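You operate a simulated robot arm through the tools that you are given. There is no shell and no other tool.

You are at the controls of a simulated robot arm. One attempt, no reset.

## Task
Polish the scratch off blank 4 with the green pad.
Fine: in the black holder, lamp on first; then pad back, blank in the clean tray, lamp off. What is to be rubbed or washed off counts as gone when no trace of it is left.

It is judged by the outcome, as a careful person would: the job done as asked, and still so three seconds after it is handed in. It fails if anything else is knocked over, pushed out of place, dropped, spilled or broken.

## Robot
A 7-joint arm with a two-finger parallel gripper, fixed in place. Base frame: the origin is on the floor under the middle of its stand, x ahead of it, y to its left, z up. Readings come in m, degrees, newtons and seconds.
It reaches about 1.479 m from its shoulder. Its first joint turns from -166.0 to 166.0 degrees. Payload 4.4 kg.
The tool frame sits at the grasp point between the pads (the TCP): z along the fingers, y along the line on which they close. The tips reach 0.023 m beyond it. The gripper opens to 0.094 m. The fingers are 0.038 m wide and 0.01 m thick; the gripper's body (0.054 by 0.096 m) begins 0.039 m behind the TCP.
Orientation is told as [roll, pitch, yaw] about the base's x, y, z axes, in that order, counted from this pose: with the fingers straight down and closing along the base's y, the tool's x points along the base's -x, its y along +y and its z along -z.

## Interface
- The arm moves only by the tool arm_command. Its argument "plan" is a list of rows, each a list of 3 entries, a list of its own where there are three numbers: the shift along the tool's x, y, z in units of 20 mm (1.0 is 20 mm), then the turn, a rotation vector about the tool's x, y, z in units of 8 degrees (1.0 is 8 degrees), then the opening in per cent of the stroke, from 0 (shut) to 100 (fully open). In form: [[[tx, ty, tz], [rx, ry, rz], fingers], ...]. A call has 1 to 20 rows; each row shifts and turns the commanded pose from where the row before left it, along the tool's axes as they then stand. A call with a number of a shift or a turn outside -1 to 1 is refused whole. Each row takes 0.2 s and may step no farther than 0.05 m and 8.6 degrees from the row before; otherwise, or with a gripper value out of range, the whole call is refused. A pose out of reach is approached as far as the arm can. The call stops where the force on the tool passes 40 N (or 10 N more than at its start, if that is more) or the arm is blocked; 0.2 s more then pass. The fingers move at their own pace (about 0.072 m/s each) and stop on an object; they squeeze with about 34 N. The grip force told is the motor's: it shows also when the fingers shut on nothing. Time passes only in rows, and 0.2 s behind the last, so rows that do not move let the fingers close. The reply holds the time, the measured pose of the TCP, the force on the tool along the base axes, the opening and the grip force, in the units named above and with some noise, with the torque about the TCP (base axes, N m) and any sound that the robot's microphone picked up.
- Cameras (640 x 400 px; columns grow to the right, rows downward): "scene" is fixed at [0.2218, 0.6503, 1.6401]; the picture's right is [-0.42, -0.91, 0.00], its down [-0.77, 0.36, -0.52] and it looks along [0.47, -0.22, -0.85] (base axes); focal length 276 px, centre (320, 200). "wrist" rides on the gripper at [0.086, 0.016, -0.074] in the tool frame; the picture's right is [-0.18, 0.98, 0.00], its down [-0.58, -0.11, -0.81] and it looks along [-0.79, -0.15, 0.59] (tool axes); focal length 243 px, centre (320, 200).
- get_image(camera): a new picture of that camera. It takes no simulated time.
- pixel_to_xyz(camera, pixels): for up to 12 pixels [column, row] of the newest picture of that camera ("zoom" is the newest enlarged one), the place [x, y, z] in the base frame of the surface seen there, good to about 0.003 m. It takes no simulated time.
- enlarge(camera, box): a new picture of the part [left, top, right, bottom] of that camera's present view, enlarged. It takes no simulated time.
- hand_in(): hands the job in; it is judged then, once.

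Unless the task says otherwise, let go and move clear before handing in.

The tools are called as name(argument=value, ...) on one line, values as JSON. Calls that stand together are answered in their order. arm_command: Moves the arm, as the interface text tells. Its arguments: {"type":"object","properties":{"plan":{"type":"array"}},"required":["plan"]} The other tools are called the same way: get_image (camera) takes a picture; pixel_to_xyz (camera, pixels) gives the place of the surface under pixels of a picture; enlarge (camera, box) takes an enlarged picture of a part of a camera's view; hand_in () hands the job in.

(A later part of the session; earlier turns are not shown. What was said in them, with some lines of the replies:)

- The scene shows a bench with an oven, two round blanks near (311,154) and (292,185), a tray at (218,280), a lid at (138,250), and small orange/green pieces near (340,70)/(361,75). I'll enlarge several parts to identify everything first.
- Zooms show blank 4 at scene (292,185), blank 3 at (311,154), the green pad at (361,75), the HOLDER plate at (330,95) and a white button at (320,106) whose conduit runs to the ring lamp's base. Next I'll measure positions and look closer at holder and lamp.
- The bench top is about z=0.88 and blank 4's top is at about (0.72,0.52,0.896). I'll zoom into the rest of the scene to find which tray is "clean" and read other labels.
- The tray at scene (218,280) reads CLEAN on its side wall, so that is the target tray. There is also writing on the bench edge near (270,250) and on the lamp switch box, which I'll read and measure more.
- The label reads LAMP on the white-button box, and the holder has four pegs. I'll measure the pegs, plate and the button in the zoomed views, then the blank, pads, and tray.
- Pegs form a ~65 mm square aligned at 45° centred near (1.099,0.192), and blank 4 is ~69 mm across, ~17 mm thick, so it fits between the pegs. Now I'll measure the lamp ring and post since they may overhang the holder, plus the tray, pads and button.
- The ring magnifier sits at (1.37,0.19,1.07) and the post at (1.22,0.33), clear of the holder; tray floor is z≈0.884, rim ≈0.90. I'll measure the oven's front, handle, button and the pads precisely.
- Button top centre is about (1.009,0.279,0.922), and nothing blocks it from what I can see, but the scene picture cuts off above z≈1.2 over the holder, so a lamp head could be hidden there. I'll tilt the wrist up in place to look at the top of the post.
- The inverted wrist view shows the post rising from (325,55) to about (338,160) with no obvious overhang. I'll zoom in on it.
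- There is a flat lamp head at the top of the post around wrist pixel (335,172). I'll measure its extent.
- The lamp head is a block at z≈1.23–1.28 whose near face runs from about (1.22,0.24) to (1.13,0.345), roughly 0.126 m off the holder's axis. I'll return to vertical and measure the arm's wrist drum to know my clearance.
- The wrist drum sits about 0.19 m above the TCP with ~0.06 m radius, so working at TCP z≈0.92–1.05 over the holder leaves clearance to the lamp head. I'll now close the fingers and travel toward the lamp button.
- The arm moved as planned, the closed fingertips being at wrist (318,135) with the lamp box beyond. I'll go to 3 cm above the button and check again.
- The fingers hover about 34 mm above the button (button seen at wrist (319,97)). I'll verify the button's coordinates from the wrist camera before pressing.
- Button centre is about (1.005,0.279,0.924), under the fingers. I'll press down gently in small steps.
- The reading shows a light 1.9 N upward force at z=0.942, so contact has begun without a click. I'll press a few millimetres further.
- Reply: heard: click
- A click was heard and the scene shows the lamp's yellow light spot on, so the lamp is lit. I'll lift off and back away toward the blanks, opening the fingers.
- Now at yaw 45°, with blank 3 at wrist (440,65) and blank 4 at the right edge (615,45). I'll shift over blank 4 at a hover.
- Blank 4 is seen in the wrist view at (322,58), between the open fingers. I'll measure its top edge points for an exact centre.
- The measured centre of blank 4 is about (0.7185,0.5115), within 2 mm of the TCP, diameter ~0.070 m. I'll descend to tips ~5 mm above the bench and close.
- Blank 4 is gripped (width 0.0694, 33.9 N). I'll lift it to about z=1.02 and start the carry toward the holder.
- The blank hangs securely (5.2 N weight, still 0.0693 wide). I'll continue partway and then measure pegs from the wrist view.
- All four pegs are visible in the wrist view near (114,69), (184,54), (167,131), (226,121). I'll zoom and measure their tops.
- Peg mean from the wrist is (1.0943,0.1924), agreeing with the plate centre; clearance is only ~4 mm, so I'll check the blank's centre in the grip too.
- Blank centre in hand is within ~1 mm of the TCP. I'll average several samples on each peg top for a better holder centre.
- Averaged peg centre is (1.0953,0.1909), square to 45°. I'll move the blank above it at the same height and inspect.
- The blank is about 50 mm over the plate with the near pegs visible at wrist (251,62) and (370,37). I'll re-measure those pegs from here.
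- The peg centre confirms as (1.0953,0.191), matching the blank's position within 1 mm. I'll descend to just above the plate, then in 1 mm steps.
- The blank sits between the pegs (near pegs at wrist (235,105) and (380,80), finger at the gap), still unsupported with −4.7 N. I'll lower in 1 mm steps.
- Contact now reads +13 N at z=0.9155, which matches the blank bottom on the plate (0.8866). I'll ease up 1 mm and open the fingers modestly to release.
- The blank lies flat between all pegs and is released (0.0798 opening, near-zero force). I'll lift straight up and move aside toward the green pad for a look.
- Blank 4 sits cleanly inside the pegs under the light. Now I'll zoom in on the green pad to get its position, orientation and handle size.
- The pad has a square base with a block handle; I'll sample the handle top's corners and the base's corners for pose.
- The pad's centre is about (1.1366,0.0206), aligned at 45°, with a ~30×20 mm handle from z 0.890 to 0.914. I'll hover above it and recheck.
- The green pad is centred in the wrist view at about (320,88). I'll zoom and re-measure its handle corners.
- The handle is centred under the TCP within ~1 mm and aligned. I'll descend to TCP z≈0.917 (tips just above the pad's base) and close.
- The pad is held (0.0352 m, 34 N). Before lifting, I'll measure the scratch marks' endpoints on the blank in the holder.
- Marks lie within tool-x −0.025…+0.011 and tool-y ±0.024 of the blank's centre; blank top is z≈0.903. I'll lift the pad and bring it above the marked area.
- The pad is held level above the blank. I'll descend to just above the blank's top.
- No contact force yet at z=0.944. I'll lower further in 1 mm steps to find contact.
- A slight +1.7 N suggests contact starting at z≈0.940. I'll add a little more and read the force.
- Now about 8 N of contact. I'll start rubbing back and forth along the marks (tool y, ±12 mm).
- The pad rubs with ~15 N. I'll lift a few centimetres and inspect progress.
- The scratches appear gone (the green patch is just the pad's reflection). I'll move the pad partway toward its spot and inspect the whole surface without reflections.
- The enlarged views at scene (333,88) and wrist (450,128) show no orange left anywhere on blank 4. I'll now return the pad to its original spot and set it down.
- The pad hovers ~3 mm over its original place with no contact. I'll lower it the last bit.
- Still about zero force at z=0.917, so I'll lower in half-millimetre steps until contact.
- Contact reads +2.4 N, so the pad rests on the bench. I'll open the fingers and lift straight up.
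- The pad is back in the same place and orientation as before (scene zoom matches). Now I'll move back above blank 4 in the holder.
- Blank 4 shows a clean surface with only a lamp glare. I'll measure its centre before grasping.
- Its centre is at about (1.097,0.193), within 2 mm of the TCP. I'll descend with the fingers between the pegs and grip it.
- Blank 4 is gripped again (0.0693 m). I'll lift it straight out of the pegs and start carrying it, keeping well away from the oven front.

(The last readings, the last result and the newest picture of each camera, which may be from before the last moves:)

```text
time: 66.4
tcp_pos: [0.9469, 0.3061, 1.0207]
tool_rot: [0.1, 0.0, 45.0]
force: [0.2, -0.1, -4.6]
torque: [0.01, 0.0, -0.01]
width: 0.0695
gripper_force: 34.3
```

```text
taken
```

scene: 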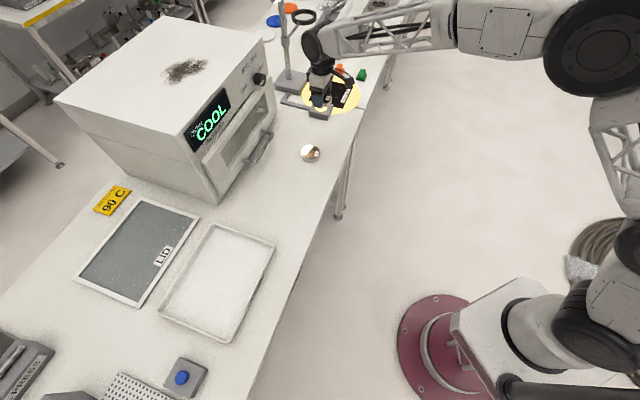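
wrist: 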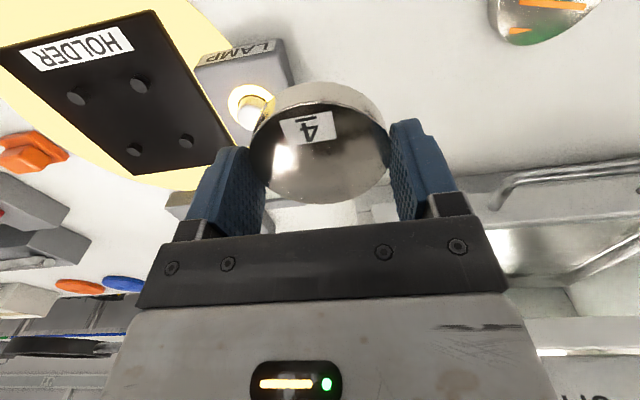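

The blank is held and its face looks clean. I'll take a close look at it and continue the carry toward the tray.

enlarge(camera="wrist", box=[240, 70, 400, 220])

arm_command(plan=[[[0.131, 0.976, 0], [0, 0, 0], 0], [[0.131, 0.976, 0], [0, 0, 0], 0], [[0.131, 0.976, 0], [0, 0, 0], 0], [[0.131, 0.976, 0], [0, 0, 0], 0], [[0.131, 0.976, 0], [0, 0, 0], 0], [[0.131, 0.976, 0], [0, 0, 0], 0], [[0.131, 0.976, 0], [0, 0, 0], 0], [[0.131, 0.976, 0], [0, 0, 0], 0], [[0.131, 0.976, 0], [0, 0, 0], 0], [[-0.1666, 0.99, 0], [0, 0, 0], 0], [[-0.1666, 0.99, 0], [0, 0, 0], 0], [[-0.1666, 0.99, 0], [0, 0, 0], 0], [[-0.1666, 0.99, 0], [0, 0, 0], 0], [[-0.1666, 0.99, 0], [0, 0, 0], 0], [[-0.1666, 0.99, 0], [0, 0, 0], 0], [[-0.1666, 0.99, 0], [0, 0, 0], 0], [[-0.1666, 0.99, 0], [0, 0, 0], 0], [[-0.1666, 0.99, 0], [0, 0, 0], 0], [[-0.1666, 0.99, 0], [0, 0, 0], 0], [[0, 0, 0], [0, 0, 0], 0]])

get_image(camera="scene")

get_image(camera="wrist")

```text
2.67 times, centred on (320, 145) of wrist
```

zoom: 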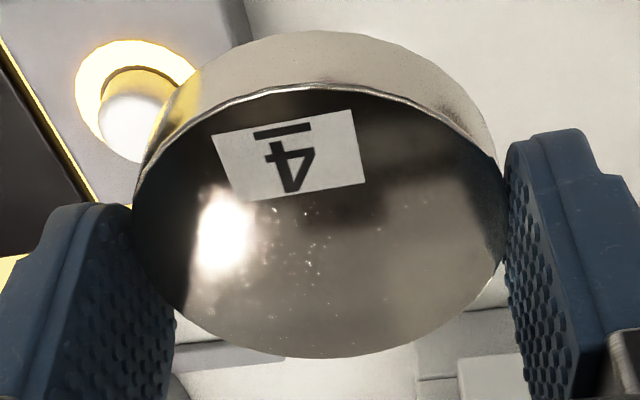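

```text
time: 70.6
tcp_pos: [0.6903, 0.5767, 1.0226]
tool_rot: [0.0, 0.0, 45.0]
force: [0.1, 0.7, -5.0]
torque: [0.02, 0.04, -0.04]
width: 0.0692
gripper_force: 34.2
```

```text
taken
```

scene: 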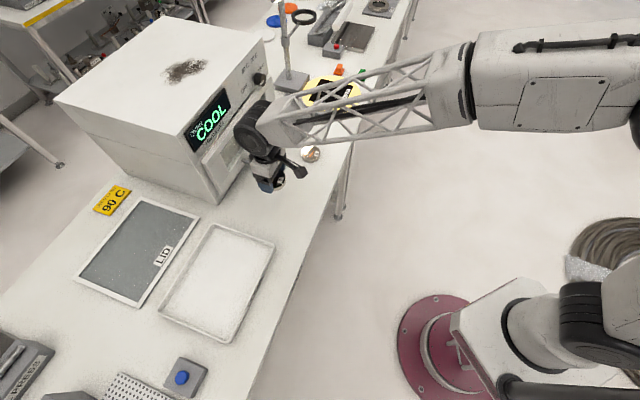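

```text
taken
```

wrist: 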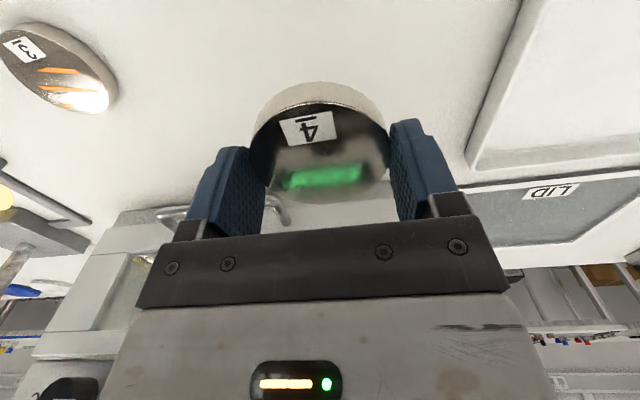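

The blank travels steadily with a clean face (green patch is the oven display's reflection). I'll finish the move over the tray's middle.

arm_command(plan=[[[-0.1664, 0.991, 0], [0, 0, 0], 0], [[-0.1664, 0.991, 0], [0, 0, 0], 0], [[-0.1664, 0.991, 0], [0, 0, 0], 0], [[-0.1664, 0.991, 0], [0, 0, 0], 0], [[-0.1664, 0.991, 0], [0, 0, 0], 0], [[-0.1664, 0.991, 0], [0, 0, 0], 0], [[-0.1664, 0.991, 0], [0, 0, 0], 0], [[-0.1664, 0.991, 0], [0, 0, 0], 0], [[-0.1664, 0.991, 0], [0, 0, 0], 0], [[-0.1664, 0.991, 0], [0, 0, 0], 0], [[-0.1664, 0.991, 0], [0, 0, 0], 0], [[-0.1664, 0.991, 0], [0, 0, 0], 0], [[-0.1664, 0.991, 0], [0, 0, 0], 0], [[-0.1664, 0.991, 0], [0, 0, 0], 0], [[0, 0, 0], [0, 0, 0], 0]])

get_image(camera="scene")

get_image(camera="wrist")

pixel_to_xyz(camera="wrist", pixels=[[200, 60], [250, 40], [400, 60], [450, 100], [320, 40], [200, 130]])

```text
time: 73.8
tcp_pos: [0.525, 0.8059, 1.0205]
tool_rot: [0.0, 0.0, 45.0]
force: [-0.3, -0.1, -4.1]
torque: [-0.02, -0.01, 0.01]
width: 0.0692
gripper_force: 33.9
```

```text
taken
```

scene: 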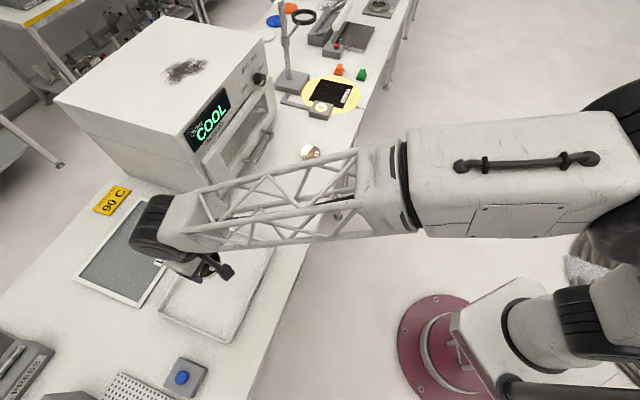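

```text
taken
```

wrist: 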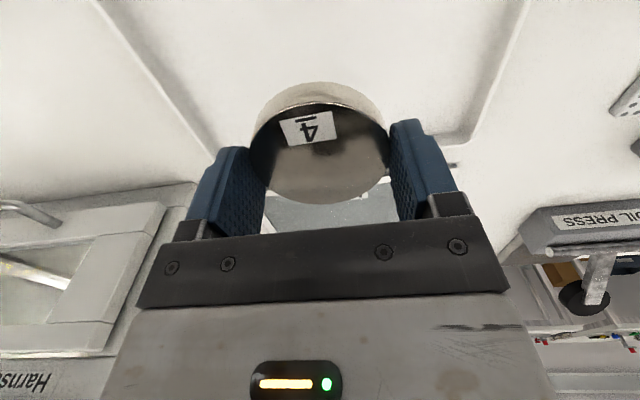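

```text
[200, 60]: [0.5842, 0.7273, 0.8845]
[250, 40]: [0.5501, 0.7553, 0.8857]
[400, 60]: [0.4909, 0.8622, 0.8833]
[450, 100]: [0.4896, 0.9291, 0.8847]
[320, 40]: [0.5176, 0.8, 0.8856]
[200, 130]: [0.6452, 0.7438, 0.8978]
```

The blank is centred over the CLEAN tray (floor z≈0.885). I'll lower it close to the floor, then in 1 mm steps.

arm_command(plan=[[[0, 0, 1], [0, 0, 0], 0], [[0, 0, 1], [0, 0, 0], 0], [[0, 0, 1], [0, 0, 0], 0], [[0, 0, 1], [0, 0, 0], 0], [[0, 0, 0.7], [0, 0, 0], 0], [[0, 0, 0.3], [0, 0, 0], 0], [[0, 0, 0.1], [0, 0, 0], 0], [[0, 0, 0.05], [0, 0, 0], 0], [[0, 0, 0.05], [0, 0, 0], 0], [[0, 0, 0], [0, 0, 0], 0]])

```text
time: 76.0
tcp_pos: [0.5257, 0.8039, 0.9173]
tool_rot: [0.0, 0.1, 44.9]
force: [-0.1, 0.7, -4.6]
torque: [0.02, 0.0, -0.01]
width: 0.0693
gripper_force: 34.4
```

The weight is still fully in hand at z=0.918. I'll lower in 1 mm steps until contact.

arm_command(plan=[[[0, 0, 0.05], [0, 0, 0], 0], [[0, 0, 0.05], [0, 0, 0], 0], [[0, 0, 0.05], [0, 0, 0], 0], [[0, 0, 0], [0, 0, 0], 0]])

```text
time: 77.0
tcp_pos: [0.5251, 0.8048, 0.9133]
tool_rot: [-0.1, -0.1, 44.9]
force: [1.0, -0.5, -4.0]
torque: [-0.02, -0.01, -0.02]
width: 0.0695
gripper_force: 33.5
```

arm_command(plan=[[[0, 0, 0.04], [0, 0, 0], 0], [[0, 0, 0.04], [0, 0, 0], 0], [[0, 0, 0], [0, 0, 0], 0]])

```text
time: 77.8
tcp_pos: [0.5268, 0.8053, 0.9122]
tool_rot: [0.0, 0.0, 45.0]
force: [1.0, 1.1, -2.2]
torque: [0.04, -0.09, 0.06]
width: 0.0692
gripper_force: 34.2
```

The force eased to −2.2 N, so the blank is just touching the tray floor. One more half-millimetre, then release.

arm_command(plan=[[[0, 0, 0.03], [0, 0, 0], 0], [[0, 0, 0], [0, 0, 0], 0]])

```text
time: 78.4
tcp_pos: [0.5262, 0.8054, 0.9128]
tool_rot: [0.0, 0.0, 45.0]
force: [-2.2, -1.5, 4.9]
torque: [-0.18, -0.03, -0.05]
width: 0.0691
gripper_force: 33.9
```

Contact at +4.9 N. I'll open the fingers and lift straight up.

arm_command(plan=[[[0, 0, 0], [0, 0, 0], 76], [[0, 0, 0], [0, 0, 0], 82], [[0, 0, 0], [0, 0, 0], 95], [[0, 0, 0], [0, 0, 0], 95], [[0, 0, -0.4], [0, 0, 0], 95], [[0, 0, -1], [0, 0, 0], 95], [[0, 0, -1], [0, 0, 0], 95], [[0, 0, -1], [0, 0, 0], 95], [[0, 0, -1], [0, 0, 0], 95], [[0, 0, -1], [0, 0, 0], 95], [[0, 0, 0], [0, 0, 0], 95]])

get_image(camera="wrist")

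get_image(camera="scene")

```text
time: 80.8
tcp_pos: [0.5261, 0.8048, 1.0204]
tool_rot: [0.0, 0.0, 44.9]
force: [0.8, 0.5, 0.0]
torque: [0.02, 0.01, 0.0]
width: 0.0892
gripper_force: 0.1
```

```text
taken
```

wrist: 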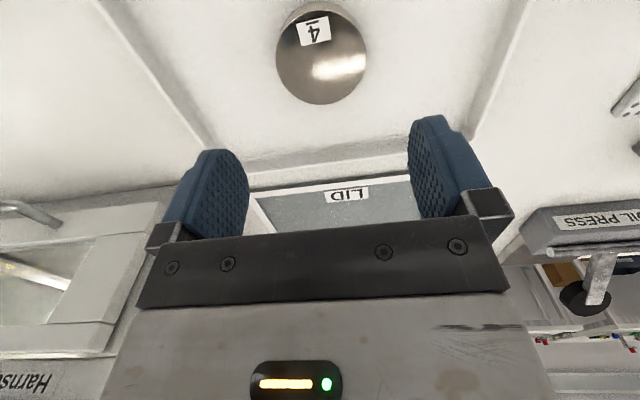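

```text
taken
```

scene: 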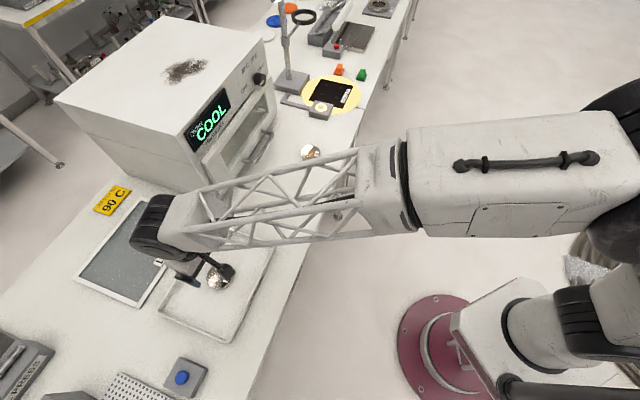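

Blank 4 lies in the CLEAN tray. I'll zoom to confirm and head back along the same route to the lamp button, closing the fingers on the way.

enlarge(camera="wrist", box=[250, 0, 390, 115])

arm_command(plan=[[[0.1665, -0.9907, 0], [0, 0, 0], 95], [[0.1665, -0.9907, 0], [0, 0, 0], 95], [[0.1665, -0.9907, 0], [0, 0, 0], 95], [[0.1665, -0.9907, 0], [0, 0, 0], 95], [[0.1665, -0.9907, 0], [0, 0, 0], 50], [[0.1665, -0.9907, 0], [0, 0, 0], 0], [[0.1665, -0.9907, 0], [0, 0, 0], 0], [[0.1665, -0.9907, 0], [0, 0, 0], 0], [[0.1665, -0.9907, 0], [0, 0, 0], 0], [[0.1665, -0.9907, 0], [0, 0, 0], 0], [[0.1665, -0.9907, 0], [0, 0, 0], 0], [[0.1665, -0.9907, 0], [0, 0, 0], 0], [[0.1665, -0.9907, 0], [0, 0, 0], 0], [[0.1665, -0.9907, 0], [0, 0, 0], 0], [[0.1665, -0.9907, 0], [0, 0, 0], 0], [[0.1665, -0.9907, 0], [0, 0, 0], 0], [[0.1665, -0.9907, 0], [0, 0, 0], 0], [[0.1665, -0.9907, 0], [0, 0, 0], 0], [[0.1665, -0.9907, 0], [0, 0, 0], 0], [[0.1665, -0.9907, 0], [0, 0, 0], 0]])

get_image(camera="scene")

```text
3.48 times, centred on (320, 58) of wrist
```

zoom: 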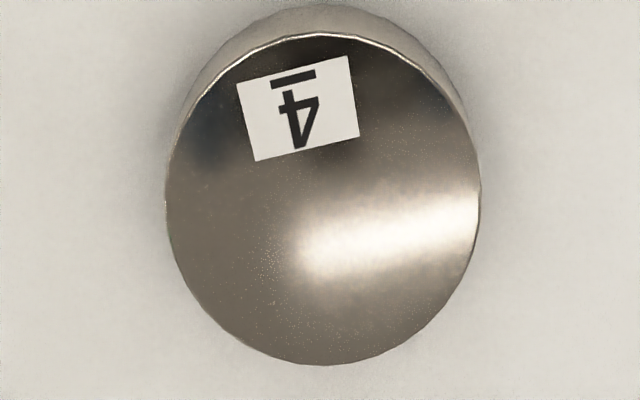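

```text
time: 85.0
tcp_pos: [0.7599, 0.4789, 1.0209]
tool_rot: [0.0, 0.1, 45.0]
force: [-0.1, -0.3, -0.4]
torque: [0.05, 0.03, 0.01]
width: 0.0001
gripper_force: 34.1
```

```text
taken
```

scene: 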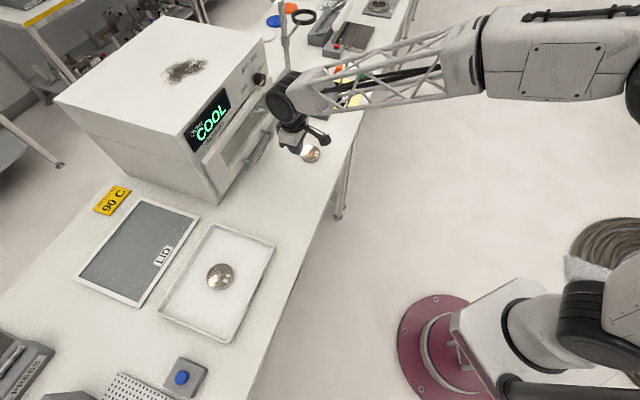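

Blank 4 sits in the tray at scene (220,276), polished. I'll continue to above the lamp button.

arm_command(plan=[[[-0.108, -0.9906, 0], [0, 0, 0], 0], [[-0.108, -0.9906, 0], [0, 0, 0], 0], [[-0.108, -0.9906, 0], [0, 0, 0], 0], [[-0.108, -0.9906, 0], [0, 0, 0], 0], [[-0.108, -0.9906, 0], [0, 0, 0], 0], [[-0.108, -0.9906, 0], [0, 0, 0], 0], [[-0.108, -0.9906, 0], [0, 0, 0], 0], [[-0.108, -0.9906, 0], [0, 0, 0], 0], [[-0.108, -0.9906, 0], [0, 0, 0], 0], [[-0.108, -0.9906, 0], [0, 0, 0], 0], [[-0.108, -0.9906, 0], [0, 0, 0], 0], [[-0.108, -0.9906, 0], [0, 0, 0], 0], [[-0.108, -0.9906, 0], [0, 0, 0], 0], [[-0.108, -0.9906, 0], [0, 0, 0], 0], [[-0.108, -0.9906, 0], [0, 0, 0], 0], [[-0.108, -0.9906, 0], [0, 0, 0], 0], [[0, 0, 1], [0, 0, 0], 0], [[0, 0, 1], [0, 0, 0], 0], [[0, 0, 0], [0, 0, 0], 0]])

get_image(camera="wrist")

enlarge(camera="scene", box=[270, 40, 390, 135])

```text
time: 89.0
tcp_pos: [1.009, 0.2799, 0.9797]
tool_rot: [0.1, 0.0, 45.0]
force: [0.7, -0.3, 0.0]
torque: [-0.03, 0.01, -0.02]
width: 0.0
gripper_force: 33.7
```

```text
taken
```

wrist: 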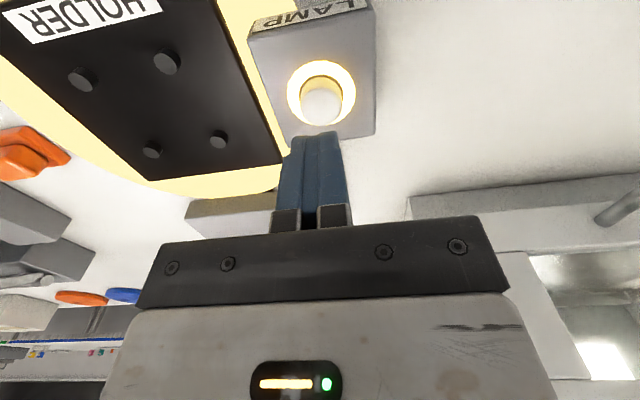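

```text
4.21 times, centred on (330, 88) of scene
```

zoom: 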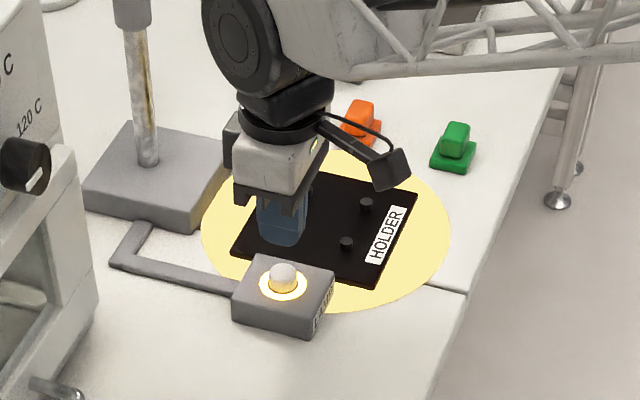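

The closed fingertips are aligned above the button (wrist (321,103)). I'll press it the same way as before.

arm_command(plan=[[[0, 0, 0.5], [0, 0, 0], 0], [[0, 0, 0.5], [0, 0, 0], 0], [[0, 0, 0.5], [0, 0, 0], 0], [[0, 0, 0.1], [0, 0, 0], 0], [[0, 0, 0.1], [0, 0, 0], 0], [[0, 0, 0.1], [0, 0, 0], 0], [[0, 0, 0.1], [0, 0, 0], 0], [[0, 0, 0.1], [0, 0, 0], 0], [[0, 0, 0.1], [0, 0, 0], 0]])

enlarge(camera="scene", box=[270, 40, 390, 135])

```text
time: 91.0
tcp_pos: [1.0078, 0.2782, 0.9381]
tool_rot: [0.0, 0.0, 45.1]
force: [-1.8, 0.4, 3.9]
torque: [0.0, 0.04, 0.02]
width: 0.0
gripper_force: 33.9
heard: click
```

```text
4.21 times, centred on (330, 88) of scene
```

zoom: 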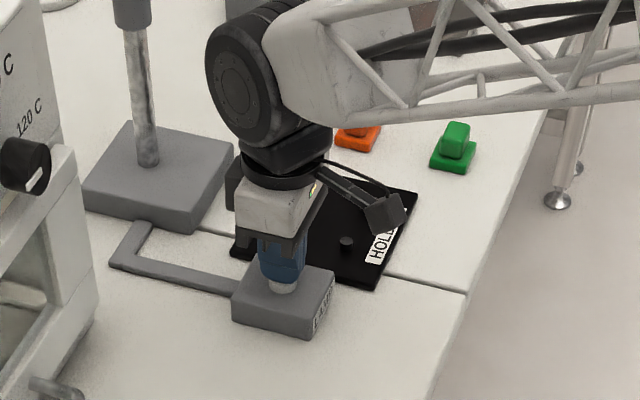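

A click was heard and the light spot is gone, so the lamp is off. I'll lift straight up, retreat toward the robot, and check the whole scene.

arm_command(plan=[[[0, 0, -0.5], [0, 0, 0], 0], [[0, 0, -1], [0, 0, 0], 0], [[0, 0, -1], [0, 0, 0], 0], [[0, 0, -1], [0, 0, 0], 0], [[0, 0, -1], [0, 0, 0], 0], [[0.7, 0.7, -0.5], [0, 0, 0], 0], [[0.7, 0.7, 0], [0, 0, 0], 0], [[0.7, 0.7, 0], [0, 0, 0], 0], [[0.7, 0.7, 0], [0, 0, 0], 0], [[0.7, 0.7, 0], [0, 0, 0], 0], [[0.7, 0.7, 0], [0, 0, 0], 0], [[0.7, 0.7, -0.5], [0, 0, 0], 50], [[0.7, 0.7, -0.5], [0, 0, 0], 50], [[0.9, 0.3, -0.5], [0, 0, 0], 50], [[0.9, 0.3, -0.5], [0, 0, 0], 50], [[0.9, 0.3, -0.5], [0, 0, 0], 50], [[0.9, 0.3, -0.5], [0, 0, 0], 50], [[0.9, 0.3, 0], [0, 0, 0], 50], [[0.9, 0.3, 0], [0, 0, 0], 50], [[0, 0, 0], [0, 0, 0], 50]])

get_image(camera="scene")

enlarge(camera="scene", box=[270, 40, 390, 135])

enlarge(camera="scene", box=[195, 255, 245, 297])

```text
time: 95.2
tcp_pos: [0.748, 0.2292, 1.0993]
tool_rot: [0.0, 0.0, 45.0]
force: [-0.2, 0.9, 0.1]
torque: [-0.01, -0.01, -0.01]
width: 0.047
gripper_force: 0.1
```

```text
taken
```

scene: 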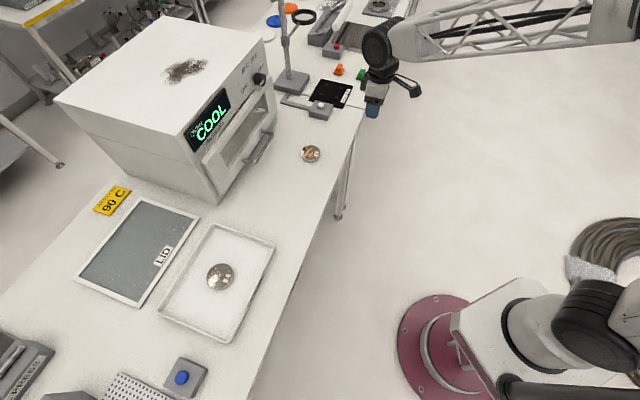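

```text
4.21 times, centred on (330, 88) of scene
```

zoom: 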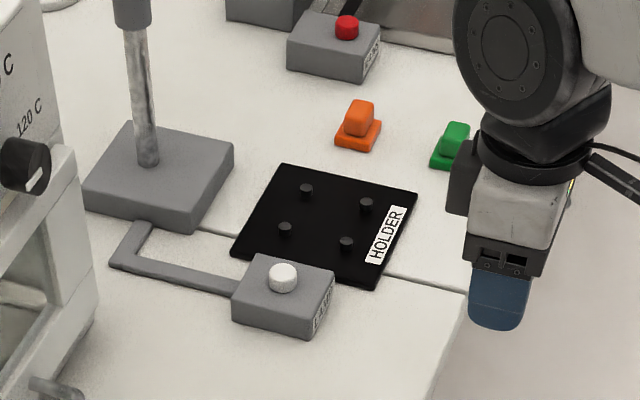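

```text
9.52 times, centred on (220, 276) of scene
```

zoom: 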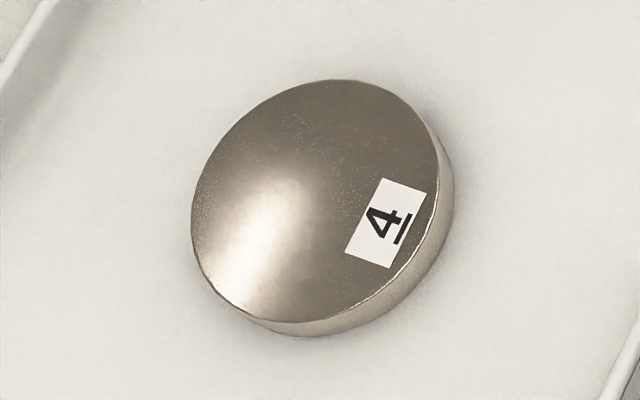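

The scene shows blank 4 spotless in the CLEAN tray at (220,276) and the green pad back at (361,75). The lamp is off, the holder is empty, blank 3 at (311,154) is untouched, and the arm is clear. I'm handing in.

hand_in()

```text
The job is handed in.
```

The job is handed in. The scratch is polished off blank 4, and close-up pictures show no trace of it left.

- **Lamp:** it went on before polishing and off at the end, with a click heard each time.
- **Polishing:** blank 4 was rubbed with the green pad in the black holder, with the lamp on.
- **Pad:** it is back in its original spot, facing the same way.
- **Blank 4:** it is lying in the clean tray.
- **Everything else:** blank 3 and the orange pad were not touched. The pictures show nothing else moved, and the arm is clear of the bench.
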